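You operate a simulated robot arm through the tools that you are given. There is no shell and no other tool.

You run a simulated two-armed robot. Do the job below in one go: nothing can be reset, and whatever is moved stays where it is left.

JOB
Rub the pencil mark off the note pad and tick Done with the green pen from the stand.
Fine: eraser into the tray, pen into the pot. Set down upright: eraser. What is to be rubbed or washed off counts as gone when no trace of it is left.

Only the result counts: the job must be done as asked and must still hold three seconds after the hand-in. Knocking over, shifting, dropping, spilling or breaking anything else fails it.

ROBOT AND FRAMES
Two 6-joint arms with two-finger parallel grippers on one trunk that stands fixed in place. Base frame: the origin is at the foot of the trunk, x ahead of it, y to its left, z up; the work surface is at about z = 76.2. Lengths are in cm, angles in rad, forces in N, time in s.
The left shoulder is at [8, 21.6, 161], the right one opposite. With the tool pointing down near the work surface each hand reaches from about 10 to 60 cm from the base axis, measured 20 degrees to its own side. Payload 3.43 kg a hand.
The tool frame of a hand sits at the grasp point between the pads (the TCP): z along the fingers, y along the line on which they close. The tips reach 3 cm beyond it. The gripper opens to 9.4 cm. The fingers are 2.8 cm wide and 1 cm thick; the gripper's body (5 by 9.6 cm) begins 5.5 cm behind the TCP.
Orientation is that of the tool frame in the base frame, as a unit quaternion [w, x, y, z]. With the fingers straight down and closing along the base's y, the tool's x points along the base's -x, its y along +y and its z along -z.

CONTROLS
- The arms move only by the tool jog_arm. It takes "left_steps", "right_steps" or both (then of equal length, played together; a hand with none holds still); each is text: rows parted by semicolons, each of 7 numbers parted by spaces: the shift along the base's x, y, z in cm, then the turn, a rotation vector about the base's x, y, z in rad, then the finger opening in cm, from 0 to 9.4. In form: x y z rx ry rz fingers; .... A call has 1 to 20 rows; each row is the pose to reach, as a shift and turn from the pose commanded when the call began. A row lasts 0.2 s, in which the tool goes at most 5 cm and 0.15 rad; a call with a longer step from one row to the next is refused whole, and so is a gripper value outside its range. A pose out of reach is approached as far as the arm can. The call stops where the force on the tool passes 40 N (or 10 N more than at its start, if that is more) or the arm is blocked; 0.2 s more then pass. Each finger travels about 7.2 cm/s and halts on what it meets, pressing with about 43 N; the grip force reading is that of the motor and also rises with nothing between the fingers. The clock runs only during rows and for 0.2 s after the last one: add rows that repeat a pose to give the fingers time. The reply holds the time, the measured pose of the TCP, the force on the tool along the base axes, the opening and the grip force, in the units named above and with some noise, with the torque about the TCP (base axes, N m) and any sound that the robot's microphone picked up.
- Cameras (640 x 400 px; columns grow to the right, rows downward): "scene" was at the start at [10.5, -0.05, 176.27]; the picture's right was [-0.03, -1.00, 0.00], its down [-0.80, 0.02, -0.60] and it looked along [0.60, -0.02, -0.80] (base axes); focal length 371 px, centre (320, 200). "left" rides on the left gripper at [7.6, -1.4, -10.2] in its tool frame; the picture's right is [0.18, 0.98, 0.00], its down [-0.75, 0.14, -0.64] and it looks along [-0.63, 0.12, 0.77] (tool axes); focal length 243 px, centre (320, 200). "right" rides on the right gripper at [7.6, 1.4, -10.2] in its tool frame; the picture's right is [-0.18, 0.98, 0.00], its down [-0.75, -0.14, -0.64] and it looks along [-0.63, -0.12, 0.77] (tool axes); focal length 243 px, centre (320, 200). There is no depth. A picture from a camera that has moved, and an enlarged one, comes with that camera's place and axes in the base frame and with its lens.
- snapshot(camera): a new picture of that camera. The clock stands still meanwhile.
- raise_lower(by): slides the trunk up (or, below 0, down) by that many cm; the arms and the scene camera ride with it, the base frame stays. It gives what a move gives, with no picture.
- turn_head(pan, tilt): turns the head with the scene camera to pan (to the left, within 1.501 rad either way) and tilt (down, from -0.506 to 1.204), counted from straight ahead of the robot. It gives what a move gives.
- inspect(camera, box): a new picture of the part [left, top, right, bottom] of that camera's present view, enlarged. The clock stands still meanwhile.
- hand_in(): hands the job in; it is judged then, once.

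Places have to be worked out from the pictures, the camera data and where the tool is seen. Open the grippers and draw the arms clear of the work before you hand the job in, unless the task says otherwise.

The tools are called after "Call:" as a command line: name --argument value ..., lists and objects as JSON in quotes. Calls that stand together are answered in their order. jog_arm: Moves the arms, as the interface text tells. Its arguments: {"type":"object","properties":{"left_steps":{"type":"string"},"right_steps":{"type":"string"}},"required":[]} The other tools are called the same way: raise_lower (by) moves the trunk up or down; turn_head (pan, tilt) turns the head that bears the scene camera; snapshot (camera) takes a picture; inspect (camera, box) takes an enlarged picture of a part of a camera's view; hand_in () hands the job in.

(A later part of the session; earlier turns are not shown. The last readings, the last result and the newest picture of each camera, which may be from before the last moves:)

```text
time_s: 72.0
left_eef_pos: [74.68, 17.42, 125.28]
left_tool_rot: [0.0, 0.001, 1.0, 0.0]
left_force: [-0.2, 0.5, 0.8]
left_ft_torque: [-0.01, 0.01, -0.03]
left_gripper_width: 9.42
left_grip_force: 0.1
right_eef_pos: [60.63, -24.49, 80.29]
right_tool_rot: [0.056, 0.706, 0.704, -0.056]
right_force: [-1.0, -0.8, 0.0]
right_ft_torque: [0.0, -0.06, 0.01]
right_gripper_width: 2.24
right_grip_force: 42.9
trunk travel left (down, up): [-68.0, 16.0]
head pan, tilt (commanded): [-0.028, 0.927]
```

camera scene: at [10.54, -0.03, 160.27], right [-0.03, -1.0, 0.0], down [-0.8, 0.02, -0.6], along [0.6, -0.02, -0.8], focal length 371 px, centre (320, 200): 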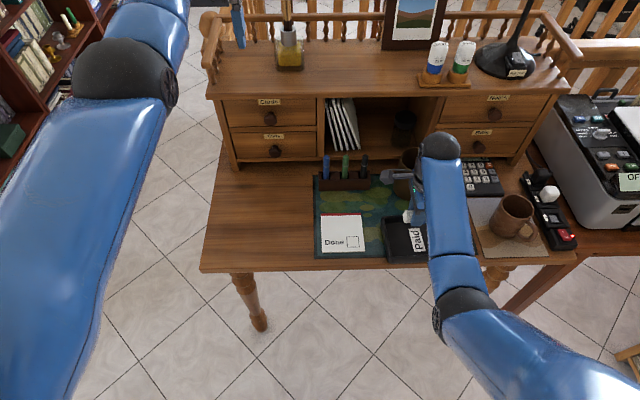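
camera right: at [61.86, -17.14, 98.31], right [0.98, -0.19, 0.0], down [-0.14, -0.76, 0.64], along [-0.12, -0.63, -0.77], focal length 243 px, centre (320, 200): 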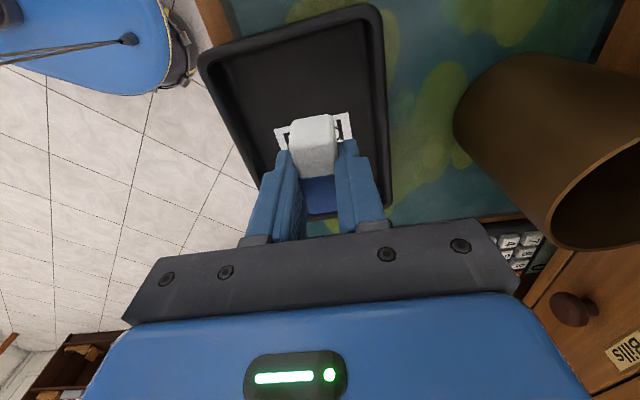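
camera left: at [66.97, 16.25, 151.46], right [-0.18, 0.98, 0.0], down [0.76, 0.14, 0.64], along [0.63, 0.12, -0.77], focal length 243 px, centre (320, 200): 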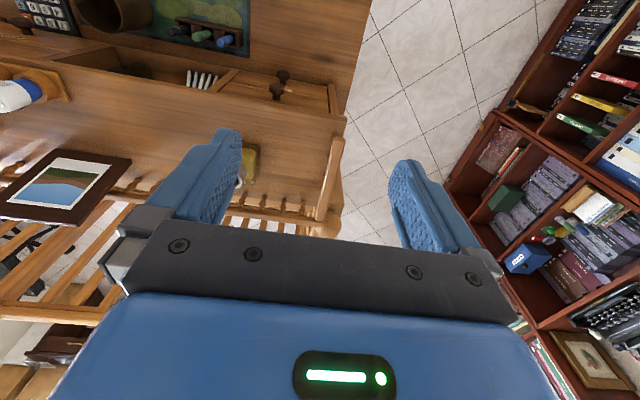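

Still no contact, so I'm creeping lower.

Call:
jog_arm --right_steps "0 0 -0.1 0 0 0 1; 0 0 -0.15 0 0 0 1"

Call:
inspect --camera "right" --box '[230, 60, 400, 230]'

Call:
inspect --camera "scene" --box '[395, 215, 425, 240]'

```text
time_s: 72.6
left_eef_pos: [74.7, 17.55, 125.33]
left_tool_rot: [-0.002, 0.001, 1.0, 0.0]
left_force: [0.0, 0.7, 0.6]
left_ft_torque: [-0.01, 0.0, 0.02]
left_gripper_width: 9.43
left_grip_force: 0.1
right_eef_pos: [60.49, -24.44, 80.24]
right_tool_rot: [0.056, 0.706, 0.704, -0.055]
right_force: [-0.6, 0.0, -0.9]
right_ft_torque: [0.0, 0.01, -0.01]
right_gripper_width: 2.27
right_grip_force: 43.4
trunk travel left (down, up): [-68.0, 16.0]
head pan, tilt (commanded): [-0.028, 0.927]
```

```text
2.35 times, centred on (315, 145) of right
camera zoom: at [61.87, -15.4, 89.12], right [0.98, -0.18, 0.03], down [-0.14, -0.64, 0.75], along [-0.12, -0.74, -0.66], focal length 571 px, centre (332, 329)
```

zoom: 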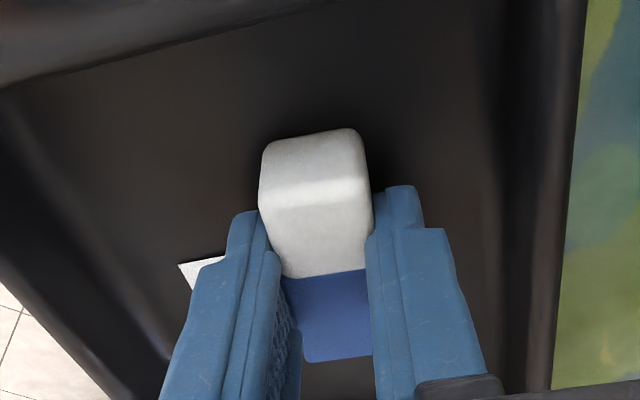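

```text
16.00 times, centred on (410, 228) of scene
camera zoom: at [10.53, -0.05, 160.27], right [-0.03, -1.0, 0.0], down [-0.8, 0.02, -0.6], along [0.6, -0.02, -0.8], focal length 5934 px, centre (-1120, -240)
```

zoom: 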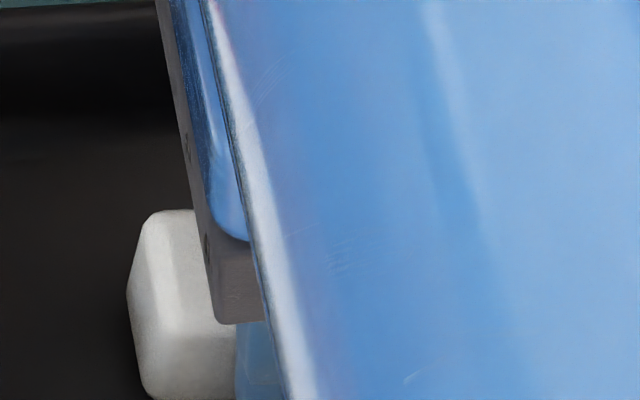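

No contact force yet. Continuing down in small steps.

Call:
jog_arm --right_steps "0 0 -0.1 0 0 0 1; 0 0 -0.2 0 0 0 1; 0 0 -0.2 0 0 0 1"

```text
time_s: 73.4
left_eef_pos: [74.63, 17.68, 125.4]
left_tool_rot: [-0.001, 0.001, 1.0, 0.001]
left_force: [0.5, 0.0, 0.1]
left_ft_torque: [-0.01, 0.0, 0.04]
left_gripper_width: 9.4
left_grip_force: 0.0
right_eef_pos: [60.53, -24.52, 80.1]
right_tool_rot: [0.057, 0.706, 0.704, -0.056]
right_force: [1.4, -1.0, 6.8]
right_ft_torque: [0.21, -0.03, 0.01]
right_gripper_width: 2.29
right_grip_force: 43.0
trunk travel left (down, up): [-68.0, 16.0]
head pan, tilt (commanded): [-0.028, 0.927]
```

Contact is 6.8 N at the white end, so the eraser rests on the tray floor. I'll back off a hair, open, then lift straight up.

Call:
jog_arm --right_steps "0 0 0.05 0.02 0 0 1; 0 0 0.05 0.03 0 0 1; 0 0 0.05 0.03 0 0 2.4; 0 0 0.05 0.03 0 0 3; 0 0 0.05 0.03 0 0 3.8; 0 0 0.05 0.03 0 0 3.8"

Call:
jog_arm --right_steps "0 0 1.5 0 0 0 3.8; 0 0 4 0 0 0 3.8; 0 0 7.5 0 0 0 3.8; 0 0 9 0 0 0 3.8; 0 0 9 0 0 0 3.8"

Call:
snapshot --camera "right"

Call:
snapshot --camera "scene"

```text
time_s: 74.8
left_eef_pos: [74.68, 17.52, 125.29]
left_tool_rot: [-0.001, 0.001, 1.0, 0.0]
left_force: [-0.9, 0.0, -0.1]
left_ft_torque: [0.0, -0.01, 0.0]
left_gripper_width: 9.42
left_grip_force: 0.1
right_eef_pos: [60.46, -24.37, 79.98]
right_tool_rot: [0.045, 0.706, 0.705, -0.045]
right_force: [0.4, 1.0, 0.2]
right_ft_torque: [-0.02, -0.02, -0.01]
right_gripper_width: 3.83
right_grip_force: 0.1
trunk travel left (down, up): [-68.0, 16.0]
head pan, tilt (commanded): [-0.028, 0.927]
```

```text
time_s: 76.0
left_eef_pos: [74.61, 17.57, 125.34]
left_tool_rot: [-0.002, 0.001, 1.0, 0.001]
left_force: [0.3, 0.6, 0.3]
left_ft_torque: [-0.03, 0.04, 0.0]
left_gripper_width: 9.4
left_grip_force: 0.1
right_eef_pos: [60.37, -24.47, 88.91]
right_tool_rot: [0.046, 0.706, 0.705, -0.046]
right_force: [-0.8, 0.3, -0.4]
right_ft_torque: [-0.01, 0.04, 0.02]
right_gripper_width: 3.81
right_grip_force: 0.1
trunk travel left (down, up): [-68.0, 16.0]
head pan, tilt (commanded): [-0.028, 0.927]
```

```text
taken
camera right: at [61.76, -15.68, 98.14], right [0.98, -0.18, 0.02], down [-0.14, -0.67, 0.73], along [-0.12, -0.72, -0.68], focal length 243 px, centre (320, 200)
```

right: 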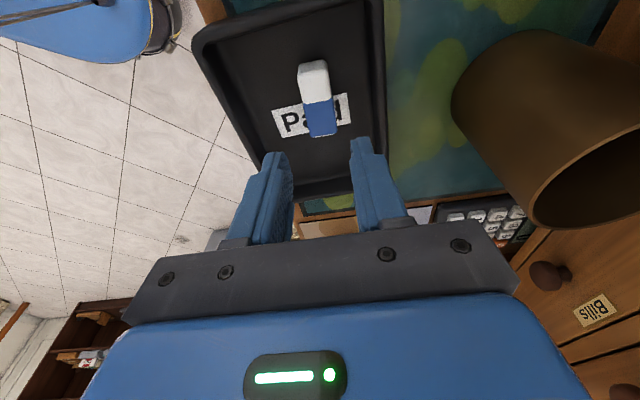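

```text
taken
camera scene: at [10.53, -0.06, 160.27], right [-0.03, -1.0, 0.0], down [-0.8, 0.02, -0.6], along [0.6, -0.02, -0.8], focal length 371 px, centre (320, 200)
```

scene: 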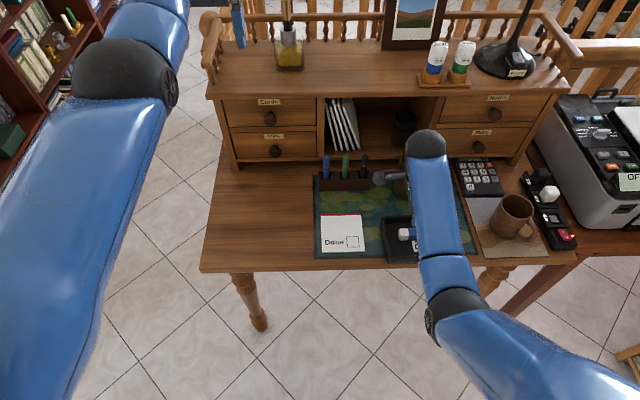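

The eraser lies flat in the tray. Next comes the pen: I'll withdraw the hand upward and out, undo the small tilt, then yaw back +90° so the fingers close along y.

Call:
jog_arm --right_steps "0.5 0 2 0.05 0 0 4; 1.5 1 4.5 0.1 0 0 4; 3 2.5 7 0.13 0 0 4; 5 4 9.5 0.13 0 0 4; 7 6 11.5 0.13 0 0 4; 9 8 13.5 0.13 0 0 4; 9.6 9.5 14.1 0.13 0 0 4; 9.6 9.5 14.1 0.13 0 0 4"

Call:
jog_arm --right_steps "0 0 0 0 0 0.145 4; 0 0 0 0 0 0.29 4; 0 0 0 0 0 0.435 4; 0 0 0 0 0 0.58 4; 0 0 0 0 0 0.725 4; 0 0 0 0 0 0.87 4; 0 0 0 0 0 1.015 4; 0 0 0 0 0 1.16 4; 0 0 0 0 0 1.305 4; 0 0 0 0 0 1.45 4; 0 0 0 0 0 1.571 4; 0 0 0 0 0 1.571 4"

```text
time_s: 77.8
left_eef_pos: [74.77, 17.51, 125.37]
left_tool_rot: [-0.001, 0.0, 1.0, 0.0]
left_force: [-0.2, 0.2, 0.2]
left_ft_torque: [0.03, 0.02, -0.02]
left_gripper_width: 9.41
left_grip_force: 0.0
right_eef_pos: [70.06, -15.08, 103.09]
right_tool_rot: [-0.001, 0.708, 0.707, 0.001]
right_force: [0.2, -0.2, 0.3]
right_ft_torque: [0.0, 0.02, 0.02]
right_gripper_width: 3.99
right_grip_force: 0.0
trunk travel left (down, up): [-68.0, 16.0]
head pan, tilt (commanded): [-0.028, 0.927]
```

```text
time_s: 80.4
left_eef_pos: [74.73, 17.61, 125.4]
left_tool_rot: [-0.001, 0.002, 1.0, 0.0]
left_force: [-0.4, 0.3, 0.0]
left_ft_torque: [0.01, 0.0, 0.02]
left_gripper_width: 9.41
left_grip_force: 0.1
right_eef_pos: [70.04, -15.06, 103.15]
right_tool_rot: [-0.002, 0.0, 1.0, 0.0]
right_force: [-0.4, 0.2, -0.4]
right_ft_torque: [0.02, 0.02, 0.0]
right_gripper_width: 4.0
right_grip_force: 0.0
trunk travel left (down, up): [-68.0, 16.0]
head pan, tilt (commanded): [-0.028, 0.927]
```

I'll take close views of the stand from the hand camera and the scene camera to pin down the green pen's position.

Call:
snapshot --camera "right"

Call:
inspect --camera "right" --box '[300, 60, 480, 180]'

Call:
inspect --camera "scene" --box '[310, 145, 374, 195]'

Call:
inspect --camera "scene" --box '[310, 180, 470, 270]'

```text
taken
camera right: at [62.38, -13.65, 113.4], right [0.18, 0.98, 0.0], down [0.76, -0.14, 0.64], along [0.63, -0.12, -0.77], focal length 243 px, centre (320, 200)
```

right: 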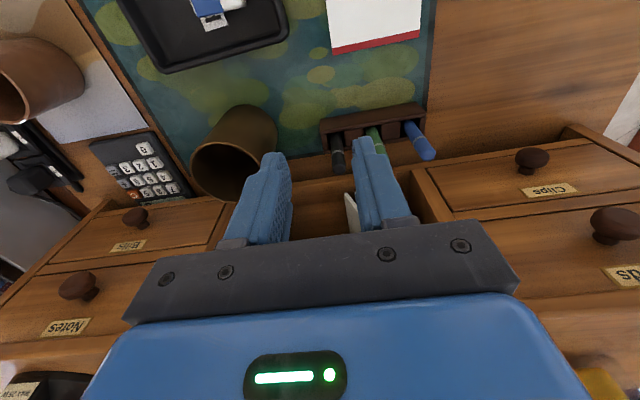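

```text
3.33 times, centred on (390, 120) of right
camera zoom: at [62.38, -13.65, 113.4], right [0.18, 0.98, 0.0], down [0.76, -0.14, 0.64], along [0.63, -0.12, -0.77], focal length 809 px, centre (87, 467)
```

zoom: 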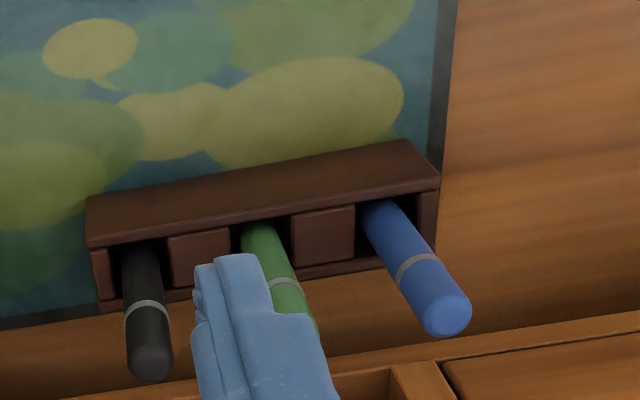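

```text
8.00 times, centred on (342, 170) of scene
camera zoom: at [10.52, -0.05, 160.27], right [-0.03, -1.0, 0.0], down [-0.8, 0.02, -0.6], along [0.6, -0.02, -0.8], focal length 2967 px, centre (144, 440)
```

zoom: 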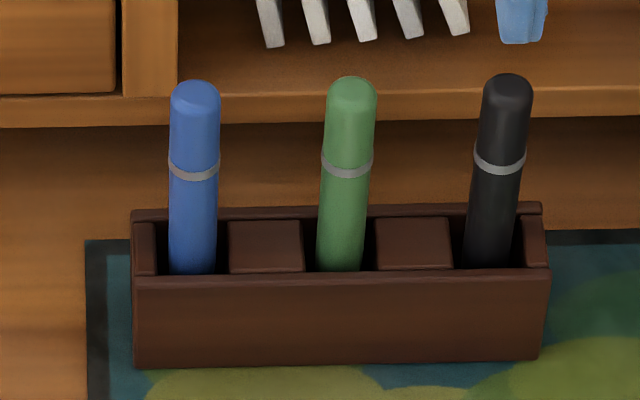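

```text
4.00 times, centred on (390, 225) of scene
camera zoom: at [10.52, -0.05, 160.27], right [-0.03, -1.0, 0.0], down [-0.8, 0.02, -0.6], along [0.6, -0.02, -0.8], focal length 1483 px, centre (40, 100)
```

zoom: 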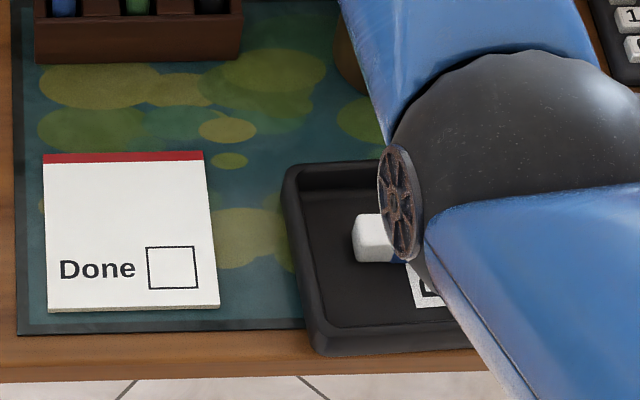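

The green pen is at about (78.1, −8.85), near vertical, with its top at z≈89.1. I'll move above it with a small outward tilt (ry −0.25) to ease reach, staying at z≈106.

Call:
jog_arm --right_steps "2 1.5 1 0 -0.05 0 4; 4 3 2 0 -0.1 0 4; 6 4.5 2.85 0 -0.17 0 4; 7.5 5.7 2.85 0 -0.25 0 4; 8.1 6.2 2.85 0 -0.25 0 4; 8.1 6.2 2.85 0 -0.25 0 4"

Call:
raise_lower --by -10

Call:
snapshot --camera "right"

Call:
snapshot --camera "scene"

```text
time_s: 81.8
left_eef_pos: [74.68, 17.52, 125.21]
left_tool_rot: [0.0, 0.001, 1.0, -0.001]
left_force: [0.3, 0.9, -0.3]
left_ft_torque: [0.01, -0.04, -0.02]
left_gripper_width: 9.39
left_grip_force: 0.1
right_eef_pos: [78.2, -8.74, 105.82]
right_tool_rot: [0.124, 0.001, 0.992, 0.0]
right_force: [-0.9, 0.1, -0.2]
right_ft_torque: [-0.01, 0.03, 0.0]
right_gripper_width: 4.02
right_grip_force: 0.0
trunk travel left (down, up): [-68.0, 16.0]
head pan, tilt (commanded): [-0.028, 0.927]
```

```text
time_s: 83.2
left_eef_pos: [74.76, 17.56, 115.42]
left_tool_rot: [-0.002, 0.001, 1.0, 0.0]
left_force: [-0.7, 0.2, -0.1]
left_ft_torque: [-0.02, 0.02, -0.03]
left_gripper_width: 9.4
left_grip_force: 0.0
right_eef_pos: [78.31, -8.92, 95.91]
right_tool_rot: [0.125, 0.001, 0.992, -0.001]
right_force: [0.7, 0.1, 0.4]
right_ft_torque: [-0.03, 0.02, -0.01]
right_gripper_width: 3.99
right_grip_force: 0.1
trunk travel left (down, up): [-58.0, 26.0]
head pan, tilt (commanded): [-0.028, 0.927]
```

```text
taken
camera right: at [68.18, -7.5, 103.95], right [0.18, 0.98, 0.05], down [0.57, -0.14, 0.81], along [0.8, -0.12, -0.59], focal length 243 px, centre (320, 200)
```

right: 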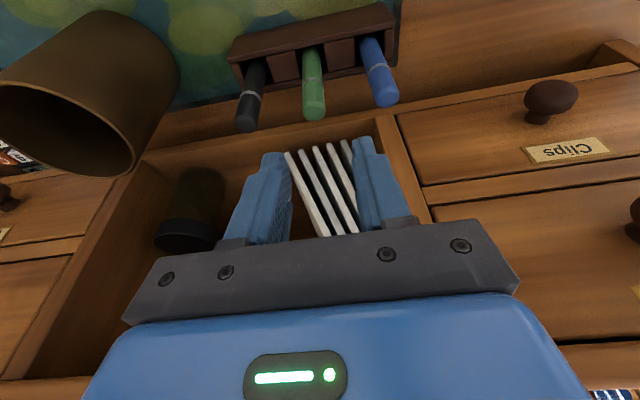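

```text
taken
camera scene: at [10.51, -0.05, 150.27], right [-0.03, -1.0, 0.0], down [-0.8, 0.02, -0.6], along [0.6, -0.02, -0.8], focal length 371 px, centre (320, 200)
```

scene: 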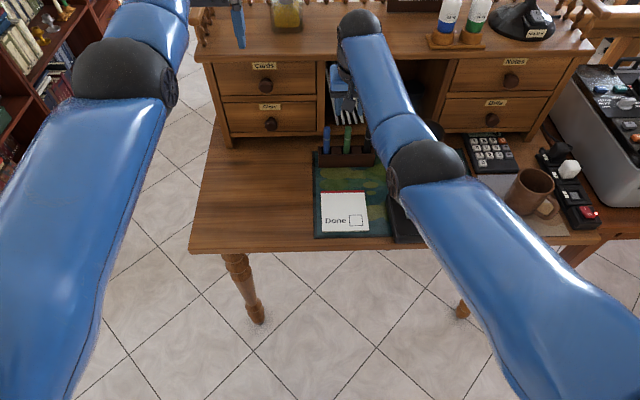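

The pen is centred between the fingers to within 0.1 cm. I'll descend straight down via the trunk: 7 cm first, then check.

Call:
raise_lower --by -7

Call:
inspect --camera "right" --box '[200, 60, 440, 260]'

Call:
inspect --camera "scene" --box '[310, 90, 400, 180]'

```text
time_s: 84.2
left_eef_pos: [74.7, 17.53, 108.29]
left_tool_rot: [0.0, 0.001, 1.0, 0.0]
left_force: [-0.6, 0.5, 0.8]
left_ft_torque: [0.03, 0.0, 0.0]
left_gripper_width: 9.4
left_grip_force: 0.2
right_eef_pos: [78.03, -8.84, 88.91]
right_tool_rot: [0.123, 0.001, 0.992, 0.0]
right_force: [-1.6, -0.7, 0.5]
right_ft_torque: [0.02, -0.01, 0.04]
right_gripper_width: 4.01
right_grip_force: 0.0
trunk travel left (down, up): [-51.0, 33.0]
head pan, tilt (commanded): [-0.028, 0.927]
```

```text
2.00 times, centred on (320, 160) of right
camera zoom: at [68.17, -7.5, 96.95], right [0.18, 0.98, 0.05], down [0.57, -0.14, 0.81], along [0.8, -0.12, -0.59], focal length 485 px, centre (320, 280)
```

zoom: 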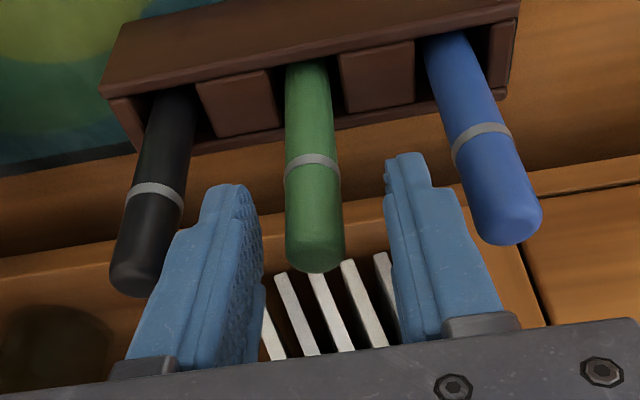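

```text
4.44 times, centred on (355, 135) of scene
camera zoom: at [10.5, -0.04, 143.27], right [-0.03, -1.0, 0.0], down [-0.8, 0.02, -0.6], along [0.6, -0.02, -0.8], focal length 1648 px, centre (164, 489)
```

zoom: 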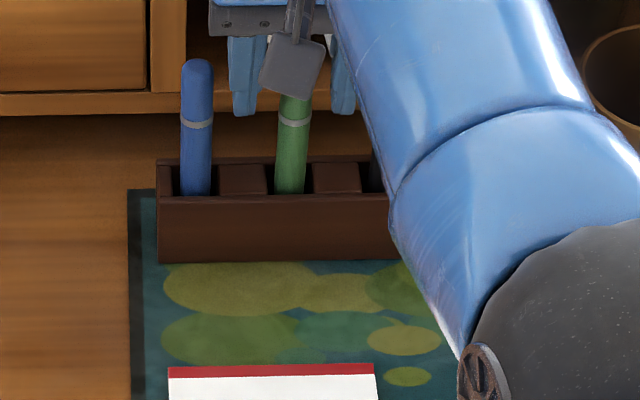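

The alignment is good. I'm lowering another 2.4 cm and then closing on the pen.

Call:
raise_lower --by -2.4

Call:
inspect --camera "right" --box '[200, 60, 440, 260]'

```text
time_s: 84.9
left_eef_pos: [74.65, 17.55, 105.96]
left_tool_rot: [-0.001, 0.001, 1.0, -0.001]
left_force: [0.4, 0.9, 0.0]
left_ft_torque: [0.0, 0.02, 0.02]
left_gripper_width: 9.39
left_grip_force: 0.1
right_eef_pos: [78.19, -8.91, 86.46]
right_tool_rot: [0.124, 0.001, 0.992, 0.0]
right_force: [-0.4, 0.1, -0.8]
right_ft_torque: [0.0, 0.01, -0.01]
right_gripper_width: 4.0
right_grip_force: 0.1
trunk travel left (down, up): [-48.6, 35.4]
head pan, tilt (commanded): [-0.028, 0.927]
```

```text
2.00 times, centred on (320, 160) of right
camera zoom: at [68.17, -7.5, 94.54], right [0.18, 0.98, 0.05], down [0.57, -0.14, 0.81], along [0.8, -0.12, -0.59], focal length 485 px, centre (320, 280)
```

zoom: 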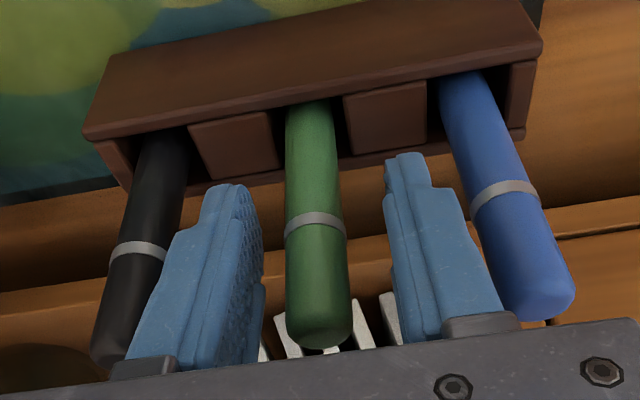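

The pen sits about 0.1 cm to the −y side, so I'll shift by −0.08 and close gently.

Call:
jog_arm --right_steps "0 -0.08 0 0 0 0 4; 0 -0.08 0 0 0 0 3; 0 -0.08 0 0 0 0 2.2; 0 -0.08 0 0 0 0 1.6; 0 -0.08 0 0 0 0 1; 0 -0.08 0 0 0 0 0.6; 0 -0.08 0 0 0 0 0.6"

Call:
inspect --camera "right" --box '[200, 60, 440, 260]'

```text
time_s: 86.5
left_eef_pos: [74.7, 17.6, 105.97]
left_tool_rot: [-0.001, 0.0, 1.0, 0.0]
left_force: [0.2, 0.5, 0.1]
left_ft_torque: [0.0, 0.0, -0.01]
left_gripper_width: 9.42
left_grip_force: 0.0
right_eef_pos: [78.17, -8.78, 86.5]
right_tool_rot: [0.124, 0.001, 0.992, -0.001]
right_force: [-0.2, 0.5, 0.8]
right_ft_torque: [-0.01, 0.0, -0.03]
right_gripper_width: 1.5
right_grip_force: 43.2
trunk travel left (down, up): [-48.6, 35.4]
head pan, tilt (commanded): [-0.028, 0.927]
```

```text
2.00 times, centred on (320, 160) of right
camera zoom: at [68.2, -7.56, 94.51], right [0.18, 0.98, 0.05], down [0.57, -0.14, 0.81], along [0.8, -0.12, -0.59], focal length 485 px, centre (320, 280)
```

zoom: 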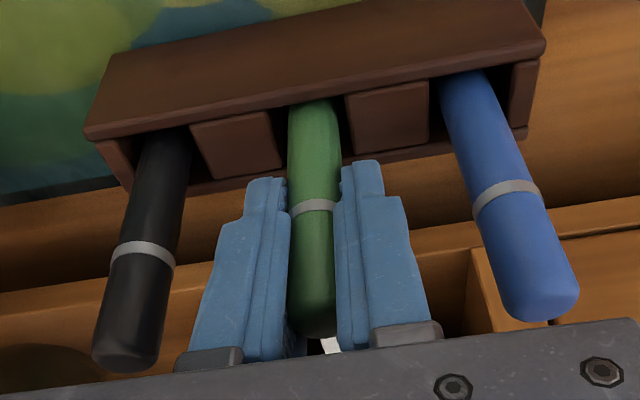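

The pen is gripped, width 1.5. I'll lift it straight out via the trunk and check that the stand stays put.

Call:
raise_lower --by 9

Call:
snapshot --camera "right"

Call:
inspect --camera "scene" --box '[310, 100, 400, 190]'

```text
time_s: 87.8
left_eef_pos: [74.67, 17.63, 114.86]
left_tool_rot: [-0.001, 0.002, 1.0, 0.001]
left_force: [0.5, -0.5, -0.4]
left_ft_torque: [0.01, -0.01, -0.01]
left_gripper_width: 9.4
left_grip_force: 0.0
right_eef_pos: [78.26, -8.91, 95.44]
right_tool_rot: [0.124, 0.001, 0.992, 0.0]
right_force: [-0.5, 0.1, -0.4]
right_ft_torque: [-0.02, 0.03, 0.01]
right_gripper_width: 1.51
right_grip_force: 42.8
trunk travel left (down, up): [-57.6, 26.4]
head pan, tilt (commanded): [-0.028, 0.927]
```

```text
taken
camera right: at [68.21, -7.57, 103.49], right [0.18, 0.98, 0.05], down [0.57, -0.14, 0.81], along [0.8, -0.12, -0.59], focal length 243 px, centre (320, 200)
```

right: 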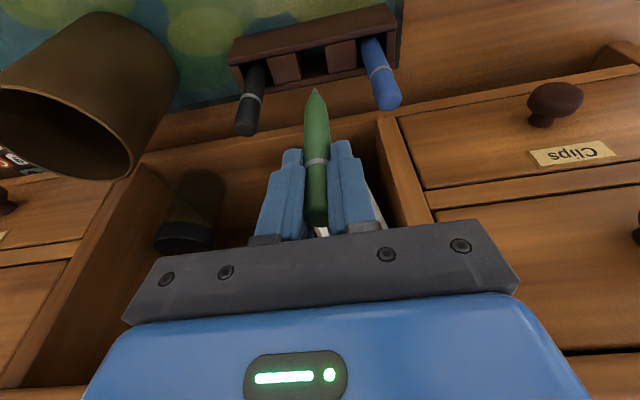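

```text
4.44 times, centred on (355, 145) of scene
camera zoom: at [10.54, -0.04, 149.86], right [-0.03, -1.0, 0.0], down [-0.8, 0.02, -0.6], along [0.6, -0.02, -0.8], focal length 1648 px, centre (164, 444)
```

zoom: 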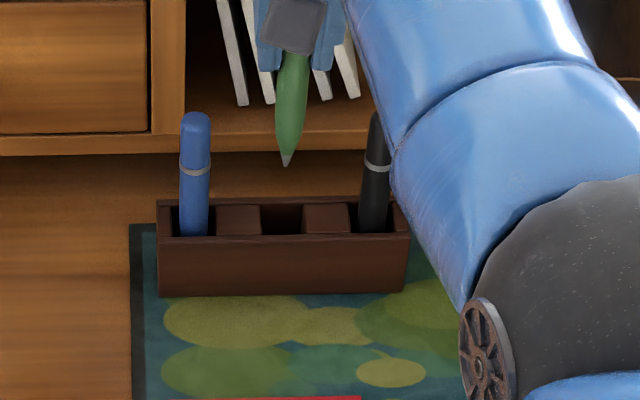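

The pen is out with its tip down, tip about 9.85 cm below the TCP, and the stand is undisturbed. I'll raise the trunk for the near reach and carry the pen above the checkbox.

Call:
raise_lower --by 12.4

Call:
jog_arm --right_steps "-2.5 -0.1 -1 0 0 0 0.6; -5 -0.2 -3 0 0 0 0.6; -7.5 -0.4 -5 0 0 0 0.6; -10 -0.5 -7.5 0 0 0 0.6; -12.5 -0.6 -10 0 0 0 0.6; -15 -0.8 -12.5 0 0 0 0.6; -17.5 -0.9 -15 0 0 0 0.6; -19.2 -1 -16.5 0 0 0 0.6; -19.2 -1 -16.5 0 0 0 0.6"

Call:
snapshot --camera "right"

Call:
snapshot --camera "scene"

```text
time_s: 89.3
left_eef_pos: [74.84, 17.54, 127.33]
left_tool_rot: [-0.001, 0.001, 1.0, 0.0]
left_force: [0.4, 0.5, -0.6]
left_ft_torque: [-0.04, 0.02, -0.01]
left_gripper_width: 9.41
left_grip_force: 0.1
right_eef_pos: [78.07, -8.93, 107.78]
right_tool_rot: [0.124, 0.0, 0.992, 0.0]
right_force: [1.3, 0.1, -0.2]
right_ft_torque: [-0.01, 0.04, 0.0]
right_gripper_width: 1.53
right_grip_force: 43.2
trunk travel left (down, up): [-70.0, 14.0]
head pan, tilt (commanded): [-0.028, 0.927]
```

```text
time_s: 91.3
left_eef_pos: [74.65, 17.69, 127.29]
left_tool_rot: [-0.001, 0.001, 1.0, 0.0]
left_force: [1.2, 0.3, -0.5]
left_ft_torque: [0.01, 0.0, 0.01]
left_gripper_width: 9.36
left_grip_force: 0.0
right_eef_pos: [59.15, -9.66, 91.43]
right_tool_rot: [0.124, 0.002, 0.992, 0.0]
right_force: [0.2, 0.2, -1.2]
right_ft_torque: [0.0, 0.0, -0.02]
right_gripper_width: 1.45
right_grip_force: 43.3
trunk travel left (down, up): [-70.0, 14.0]
head pan, tilt (commanded): [-0.028, 0.927]
```

```text
taken
camera right: at [49.16, -8.36, 99.37], right [0.18, 0.98, 0.05], down [0.57, -0.14, 0.81], along [0.8, -0.12, -0.59], focal length 243 px, centre (320, 200)
```

right: 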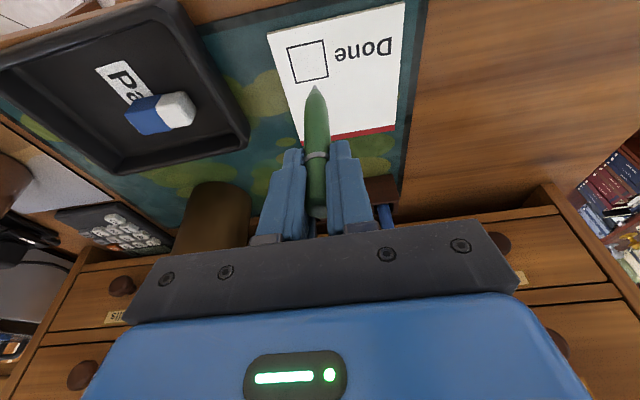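

```text
taken
camera scene: at [10.55, -0.04, 162.27], right [-0.03, -1.0, 0.0], down [-0.8, 0.02, -0.6], along [0.6, -0.02, -0.8], focal length 371 px, centre (320, 200)
```

scene: 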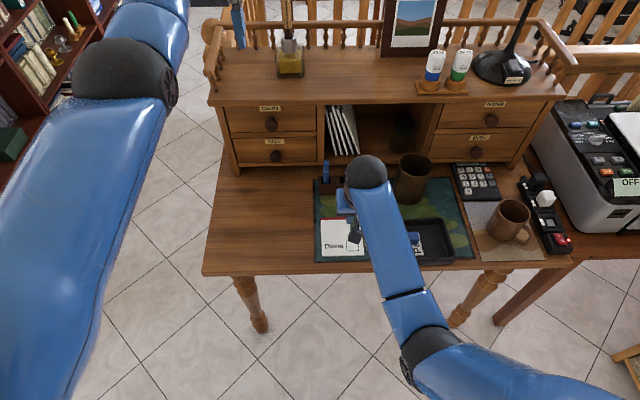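

The tip is about 4.5 cm above the box. I'll move to the tick's start point (x 59.0, y −9.0) and descend to just above the paper, then check.

Call:
jog_arm --right_steps "0 0.4 -1.5 0 0 0 0.6; 0 0.8 -2.8 0 0 0 0.6; 0 0.8 -3.6 0 0 0 0.6; 0 0.8 -3.6 0 0 0 0.6"

Call:
inspect --camera "right" --box '[250, 20, 400, 120]'

Call:
inspect --camera "scene" --box '[312, 205, 376, 260]'

```text
time_s: 92.3
left_eef_pos: [74.64, 17.69, 127.34]
left_tool_rot: [-0.001, 0.001, 1.0, 0.0]
left_force: [0.3, 0.4, -0.2]
left_ft_torque: [0.02, -0.01, 0.0]
left_gripper_width: 9.4
left_grip_force: 0.2
right_eef_pos: [58.94, -9.01, 87.78]
right_tool_rot: [0.125, 0.001, 0.992, -0.001]
right_force: [-0.5, -0.7, 5.1]
right_ft_torque: [-0.23, -0.03, 0.02]
right_gripper_width: 1.4
right_grip_force: 42.9
trunk travel left (down, up): [-70.0, 14.0]
head pan, tilt (commanded): [-0.028, 0.927]
```

```text
4.00 times, centred on (325, 70) of right
camera zoom: at [49.03, -7.65, 95.86], right [0.18, 0.98, 0.05], down [0.57, -0.14, 0.81], along [0.8, -0.12, -0.59], focal length 970 px, centre (300, 720)
```

zoom: 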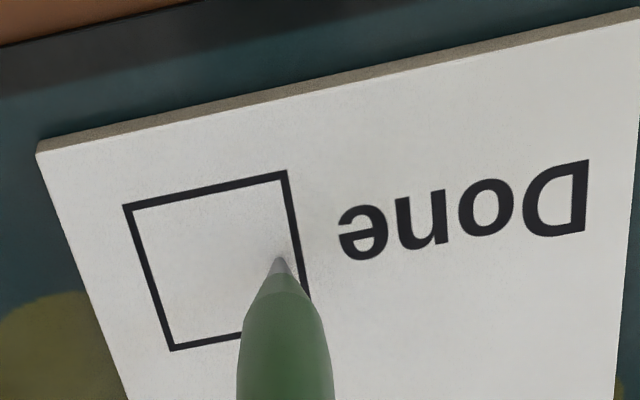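

```text
7.27 times, centred on (344, 232) of scene
camera zoom: at [10.42, -0.03, 162.28], right [-0.03, -1.0, 0.0], down [-0.8, 0.02, -0.6], along [0.6, -0.02, -0.8], focal length 2697 px, centre (146, -36)
```

zoom: 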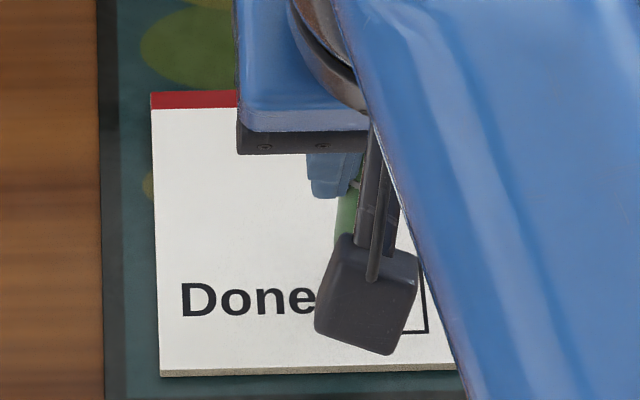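

The tip is already touching (5 N), sitting just inside the box near its left side. From here I'll draw the tick: down-left stroke first, then the long stroke up-right, all inside the box, then lift.

Call:
jog_arm --right_steps "-0.2 -0.2 0 0 0 0 0.6; -0.4 -0.4 0 0 0 0 0.6; -0.65 -0.65 0 0 0 0 0.6; -0.85 -0.85 0 0 0 0 0.6; -0.6 -1.05 0 0 0 0 0.6; -0.3 -1.25 0 0 0 0 0.6; 0 -1.45 0 0 0 0 0.6; 0.3 -1.65 0 0 0 0 0.6; 0.6 -1.85 0 0 0 0 0.6; 0.8 -2.05 0 0 0 0 0.6"

Call:
inspect --camera "right" --box '[250, 20, 400, 120]'

```text
time_s: 94.5
left_eef_pos: [74.71, 17.6, 127.36]
left_tool_rot: [-0.001, 0.001, 1.0, 0.0]
left_force: [-0.6, -1.1, 0.2]
left_ft_torque: [-0.01, -0.03, 0.04]
left_gripper_width: 9.41
left_grip_force: 0.0
right_eef_pos: [59.76, -11.22, 87.73]
right_tool_rot: [0.124, 0.0, 0.992, 0.0]
right_force: [0.1, 0.1, -0.4]
right_ft_torque: [0.02, -0.01, 0.0]
right_gripper_width: 1.43
right_grip_force: 43.2
trunk travel left (down, up): [-70.0, 14.0]
head pan, tilt (commanded): [-0.028, 0.927]
```

```text
4.00 times, centred on (325, 70) of right
camera zoom: at [49.8, -9.84, 95.85], right [0.18, 0.98, 0.05], down [0.57, -0.14, 0.81], along [0.8, -0.12, -0.59], focal length 970 px, centre (300, 720)
```

zoom: 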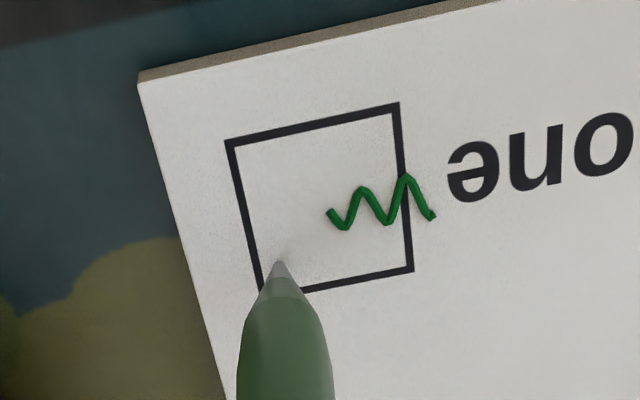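

The ink line is a zigzag and starts slightly outside the box, which is not what I commanded. I'll lift the pen clear before doing anything else and look at it carefully.

Call:
jog_arm --right_steps "0 0 1 0 0 0 0.6; 0 0 3 0 0 0 0.6; 0 0 5 0 0 0 0.6; 0 0 5 0 0 0 0.6"

Call:
inspect --camera "right" --box '[230, 0, 410, 120]'

Call:
snapshot --camera "right"

Call:
inspect --camera "scene" --box '[312, 205, 376, 260]'

```text
time_s: 95.5
left_eef_pos: [74.8, 17.58, 127.32]
left_tool_rot: [-0.001, 0.0, 1.0, 0.0]
left_force: [-0.2, 0.1, 0.3]
left_ft_torque: [-0.01, 0.01, -0.02]
left_gripper_width: 9.4
left_grip_force: 0.1
right_eef_pos: [59.76, -11.09, 92.82]
right_tool_rot: [0.124, 0.0, 0.992, -0.001]
right_force: [-0.2, 0.3, 0.4]
right_ft_torque: [0.04, 0.0, 0.01]
right_gripper_width: 1.47
right_grip_force: 43.1
trunk travel left (down, up): [-70.0, 14.0]
head pan, tilt (commanded): [-0.028, 0.927]
```

```text
3.33 times, centred on (320, 60) of right
camera zoom: at [49.87, -9.81, 100.89], right [0.18, 0.98, 0.05], down [0.57, -0.14, 0.81], along [0.8, -0.12, -0.59], focal length 809 px, centre (320, 667)
```

zoom: 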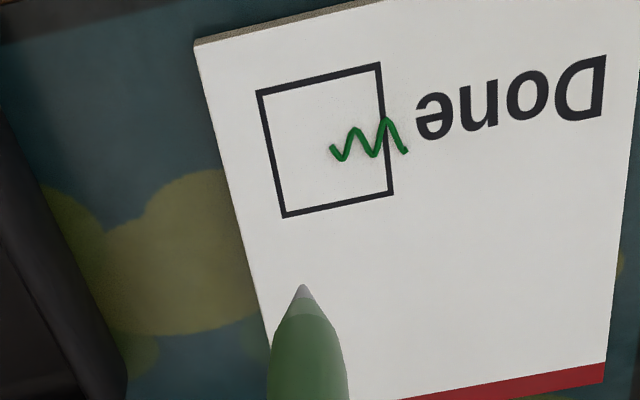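

```text
taken
camera right: at [49.87, -9.81, 100.89], right [0.18, 0.98, 0.05], down [0.57, -0.14, 0.81], along [0.8, -0.12, -0.59], focal length 243 px, centre (320, 200)
```

right: 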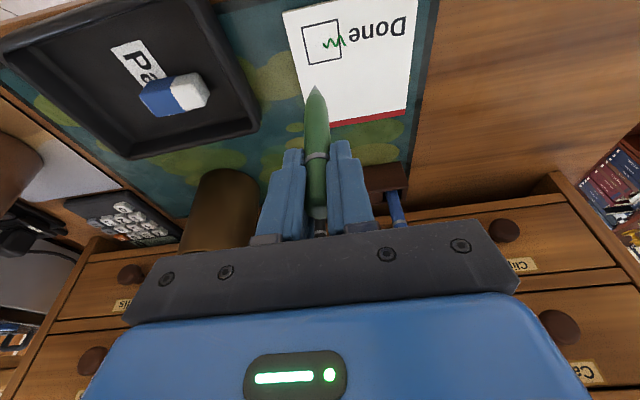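

```text
7.27 times, centred on (344, 232) of scene
camera zoom: at [10.53, -0.05, 162.27], right [-0.03, -1.0, 0.0], down [-0.8, 0.02, -0.6], along [0.6, -0.02, -0.8], focal length 2697 px, centre (146, -36)
```

zoom: 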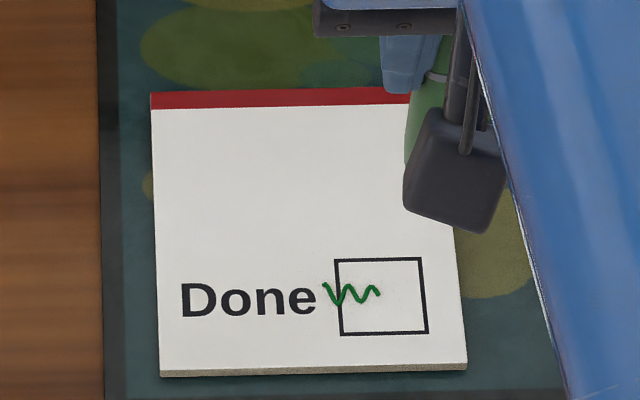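

I'll zoom on the ink from both cameras to understand how it was laid down.

Call:
inspect --camera "scene" --box '[350, 234, 376, 252]'

Call:
inspect --camera "right" --box '[295, 15, 355, 70]'

Call:
inspect --camera "right" --box '[280, 70, 350, 250]'

```text
16.00 times, centred on (363, 243) of scene
camera zoom: at [10.53, -0.05, 162.27], right [-0.03, -1.0, 0.0], down [-0.8, 0.02, -0.6], along [0.6, -0.02, -0.8], focal length 5934 px, centre (-368, -488)
```

zoom: 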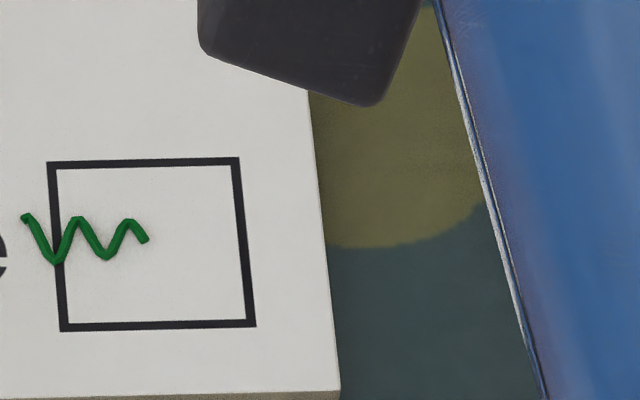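

```text
7.27 times, centred on (325, 42) of right
camera zoom: at [49.87, -9.81, 100.89], right [0.18, 0.98, 0.05], down [0.57, -0.14, 0.81], along [0.8, -0.12, -0.59], focal length 1764 px, centre (284, 1346)
```

zoom: 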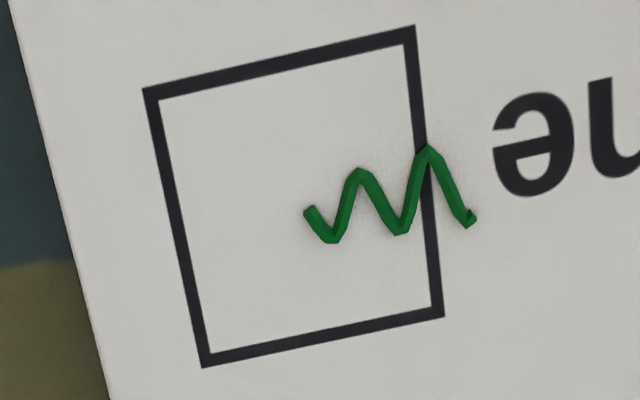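

```text
2.22 times, centred on (315, 160) of right
camera zoom: at [49.87, -9.81, 100.89], right [0.18, 0.98, 0.05], down [0.57, -0.14, 0.81], along [0.8, -0.12, -0.59], focal length 539 px, centre (331, 289)
```

zoom: 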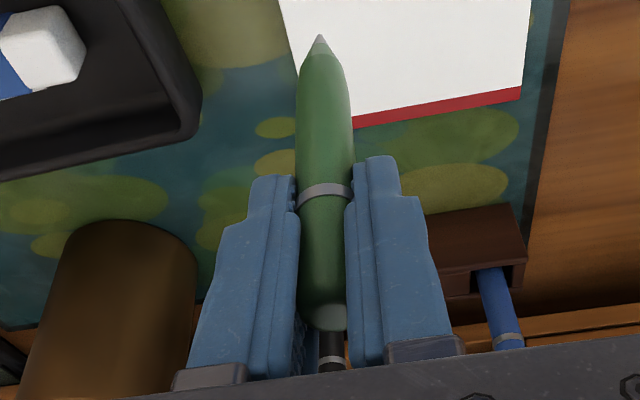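

The ink looks like a decaying wobble, so the pen was probably still swinging in the grip. I'll make a slow, purely vertical touch well inside the box to learn exactly where the ink lands relative to the visible tip.

Call:
jog_arm --right_steps "-0.5 0.2 -1 0 0 0 0.6; -0.94 0.45 -2.5 0 0 0 0.6; -0.94 0.45 -3.5 0 0 0 0.6; -0.94 0.45 -4.2 0 0 0 0.6; -0.94 0.45 -4.4 0 0 0 0.6; -0.94 0.45 -4.4 0 0 0 0.6; -0.94 0.45 -4.4 0 0 0 0.6; -0.94 0.45 -4.4 0 0 0 0.6"

Call:
inspect --camera "right" --box '[250, 20, 400, 120]'

```text
time_s: 97.3
left_eef_pos: [74.75, 17.57, 127.31]
left_tool_rot: [0.0, 0.001, 1.0, 0.0]
left_force: [0.0, -0.6, -0.5]
left_ft_torque: [0.01, 0.0, -0.02]
left_gripper_width: 9.42
left_grip_force: 0.1
right_eef_pos: [59.0, -10.78, 88.33]
right_tool_rot: [0.124, 0.002, 0.992, 0.0]
right_force: [-0.1, -0.1, 0.2]
right_ft_torque: [0.04, -0.01, -0.01]
right_gripper_width: 1.45
right_grip_force: 43.3
trunk travel left (down, up): [-70.0, 14.0]
head pan, tilt (commanded): [-0.028, 0.927]
```

```text
4.00 times, centred on (325, 70) of right
camera zoom: at [48.83, -9.38, 96.42], right [0.18, 0.98, 0.05], down [0.57, -0.14, 0.81], along [0.8, -0.12, -0.59], focal length 970 px, centre (300, 720)
```

zoom: 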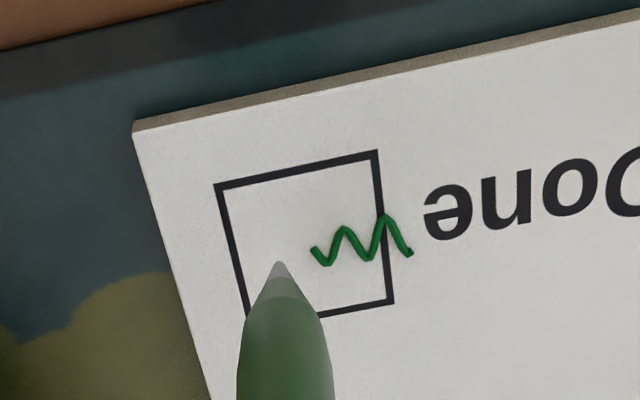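

The tip is about 0.5 cm above the paper, inside the box. Creeping down slowly to make a light dot.

Call:
jog_arm --right_steps "0 0 -0.15 0 0 0 0.6; 0 0 -0.3 0 0 0 0.6; 0 0 -0.4 0 0 0 0.6; 0 0 -0.4 0 0 0 0.6"

Call:
inspect --camera "right" --box '[270, 40, 370, 110]'

```text
time_s: 98.3
left_eef_pos: [74.71, 17.54, 127.24]
left_tool_rot: [-0.001, 0.001, 1.0, 0.0]
left_force: [0.1, -0.4, -0.2]
left_ft_torque: [0.0, 0.04, 0.02]
left_gripper_width: 9.4
left_grip_force: 0.0
right_eef_pos: [58.84, -10.71, 87.83]
right_tool_rot: [0.123, 0.0, 0.992, 0.0]
right_force: [0.0, -0.2, 0.6]
right_ft_torque: [0.02, -0.05, -0.01]
right_gripper_width: 1.41
right_grip_force: 43.5
trunk travel left (down, up): [-70.0, 14.0]
head pan, tilt (commanded): [-0.028, 0.927]
```

```text
5.71 times, centred on (320, 75) of right
camera zoom: at [48.87, -9.4, 96.03], right [0.18, 0.98, 0.05], down [0.57, -0.14, 0.81], along [0.8, -0.12, -0.59], focal length 1386 px, centre (320, 914)
```

zoom: 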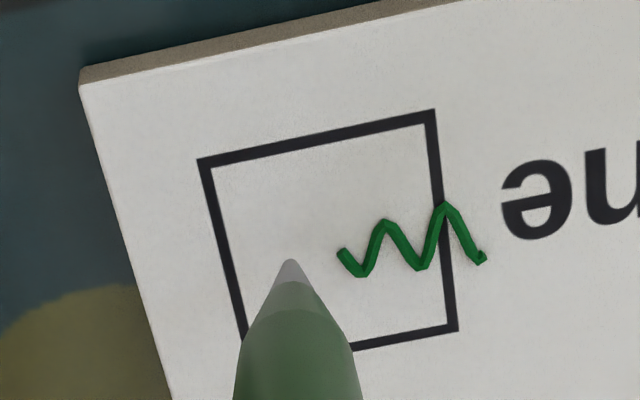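

Still no contact. Another 0.2 cm down in fine steps.

Call:
jog_arm --right_steps "0 0 -0.07 0 0 0 0.6; 0 0 -0.14 0 0 0 0.6; 0 0 -0.2 0 0 0 0.6; 0 0 -0.2 0 0 0 0.6"

Call:
inspect --camera "right" --box '[270, 40, 370, 110]'

```text
time_s: 99.3
left_eef_pos: [74.71, 17.49, 127.32]
left_tool_rot: [0.0, 0.001, 1.0, 0.0]
left_force: [-0.3, 0.0, -0.3]
left_ft_torque: [-0.01, -0.01, 0.02]
left_gripper_width: 9.38
left_grip_force: 0.1
right_eef_pos: [58.87, -10.81, 87.68]
right_tool_rot: [0.124, 0.0, 0.992, 0.0]
right_force: [0.7, 0.2, 0.0]
right_ft_torque: [0.03, -0.05, -0.01]
right_gripper_width: 1.46
right_grip_force: 43.2
trunk travel left (down, up): [-70.0, 14.0]
head pan, tilt (commanded): [-0.028, 0.927]
```

```text
5.71 times, centred on (320, 75) of right
camera zoom: at [48.84, -9.41, 95.77], right [0.18, 0.98, 0.05], down [0.57, -0.14, 0.81], along [0.8, -0.12, -0.59], focal length 1386 px, centre (320, 914)
```

zoom: 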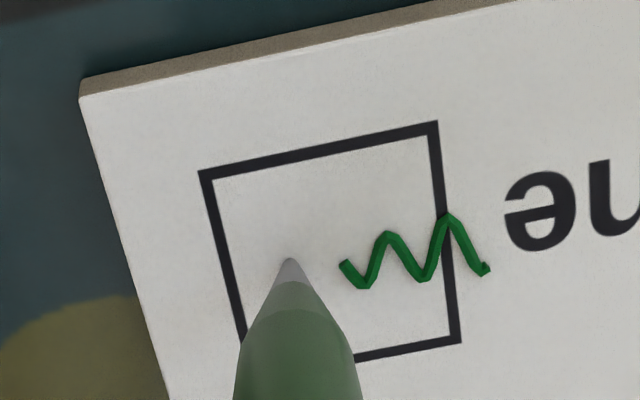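

No contact yet. Continuing in 0.1 cm steps.

Call:
jog_arm --right_steps "0 0 -0.07 0 0 0 0.6; 0 0 -0.14 0 0 0 0.6; 0 0 -0.2 0 0 0 0.6; 0 0 -0.2 0 0 0 0.6"

Call:
inspect --camera "right" --box '[270, 40, 370, 110]'

```text
time_s: 100.3
left_eef_pos: [74.63, 17.69, 127.4]
left_tool_rot: [-0.001, 0.001, 1.0, 0.0]
left_force: [-0.3, -0.7, -0.4]
left_ft_torque: [0.01, -0.01, -0.01]
left_gripper_width: 9.4
left_grip_force: 0.0
right_eef_pos: [58.88, -10.73, 87.63]
right_tool_rot: [0.125, 0.001, 0.992, 0.0]
right_force: [-0.9, -0.5, 8.4]
right_ft_torque: [-0.16, -0.01, 0.01]
right_gripper_width: 1.45
right_grip_force: 43.5
trunk travel left (down, up): [-70.0, 14.0]
head pan, tilt (commanded): [-0.028, 0.927]
```

```text
5.71 times, centred on (320, 75) of right
camera zoom: at [48.84, -9.35, 95.71], right [0.18, 0.98, 0.05], down [0.57, -0.14, 0.81], along [0.8, -0.12, -0.59], focal length 1386 px, centre (320, 914)
```

zoom: 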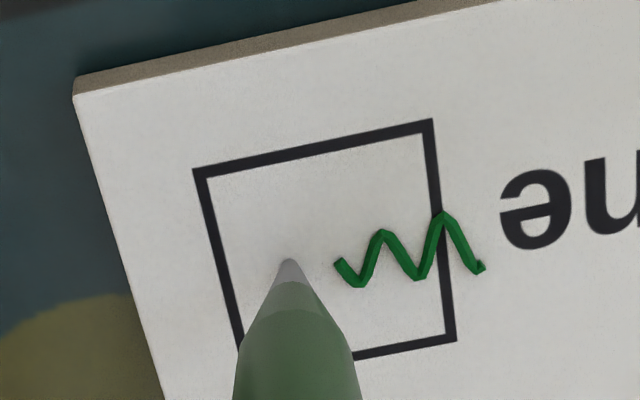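

Contact is 8.4 N. Lifting straight up to see where the dot landed.

Call:
jog_arm --right_steps "0 0 0.5 0 0 0 0.6; 0 0 1.5 0 0 0 0.6; 0 0 3 0 0 0 0.6; 0 0 3 0 0 0 0.6"

Call:
inspect --camera "right" --box '[270, 20, 370, 90]'

Call:
inspect --camera "scene" --box '[340, 225, 380, 255]'

```text
time_s: 101.3
left_eef_pos: [74.72, 17.63, 127.37]
left_tool_rot: [-0.001, 0.001, 1.0, -0.001]
left_force: [-0.5, -0.8, -0.7]
left_ft_torque: [-0.01, 0.0, 0.03]
left_gripper_width: 9.39
left_grip_force: 0.1
right_eef_pos: [58.86, -10.65, 90.51]
right_tool_rot: [0.123, 0.0, 0.992, 0.001]
right_force: [0.1, 0.5, -0.4]
right_ft_torque: [-0.01, 0.02, 0.01]
right_gripper_width: 1.42
right_grip_force: 43.4
trunk travel left (down, up): [-70.0, 14.0]
head pan, tilt (commanded): [-0.028, 0.927]
```

```text
5.71 times, centred on (320, 55) of right
camera zoom: at [48.91, -9.4, 98.61], right [0.18, 0.98, 0.05], down [0.57, -0.14, 0.81], along [0.8, -0.12, -0.59], focal length 1386 px, centre (320, 1029)
```

zoom: 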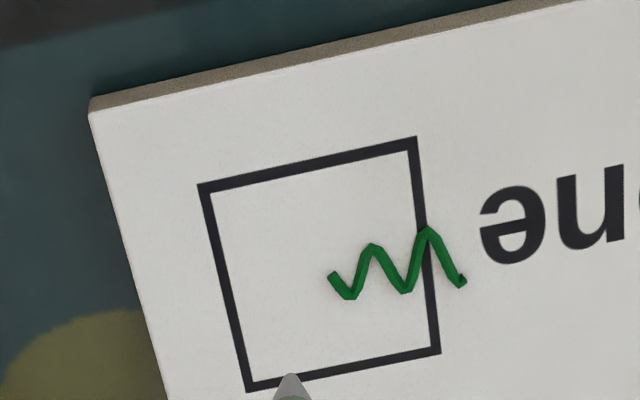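

```text
13.33 times, centred on (360, 240) of scene
camera zoom: at [10.56, -0.05, 162.26], right [-0.03, -1.0, 0.0], down [-0.8, 0.02, -0.6], along [0.6, -0.02, -0.8], focal length 4945 px, centre (-213, -333)
```

zoom: 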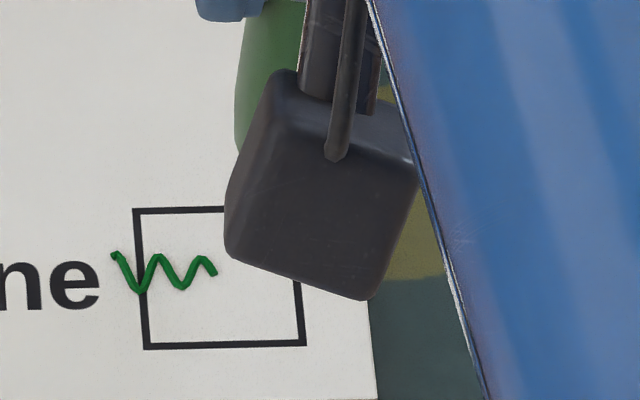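

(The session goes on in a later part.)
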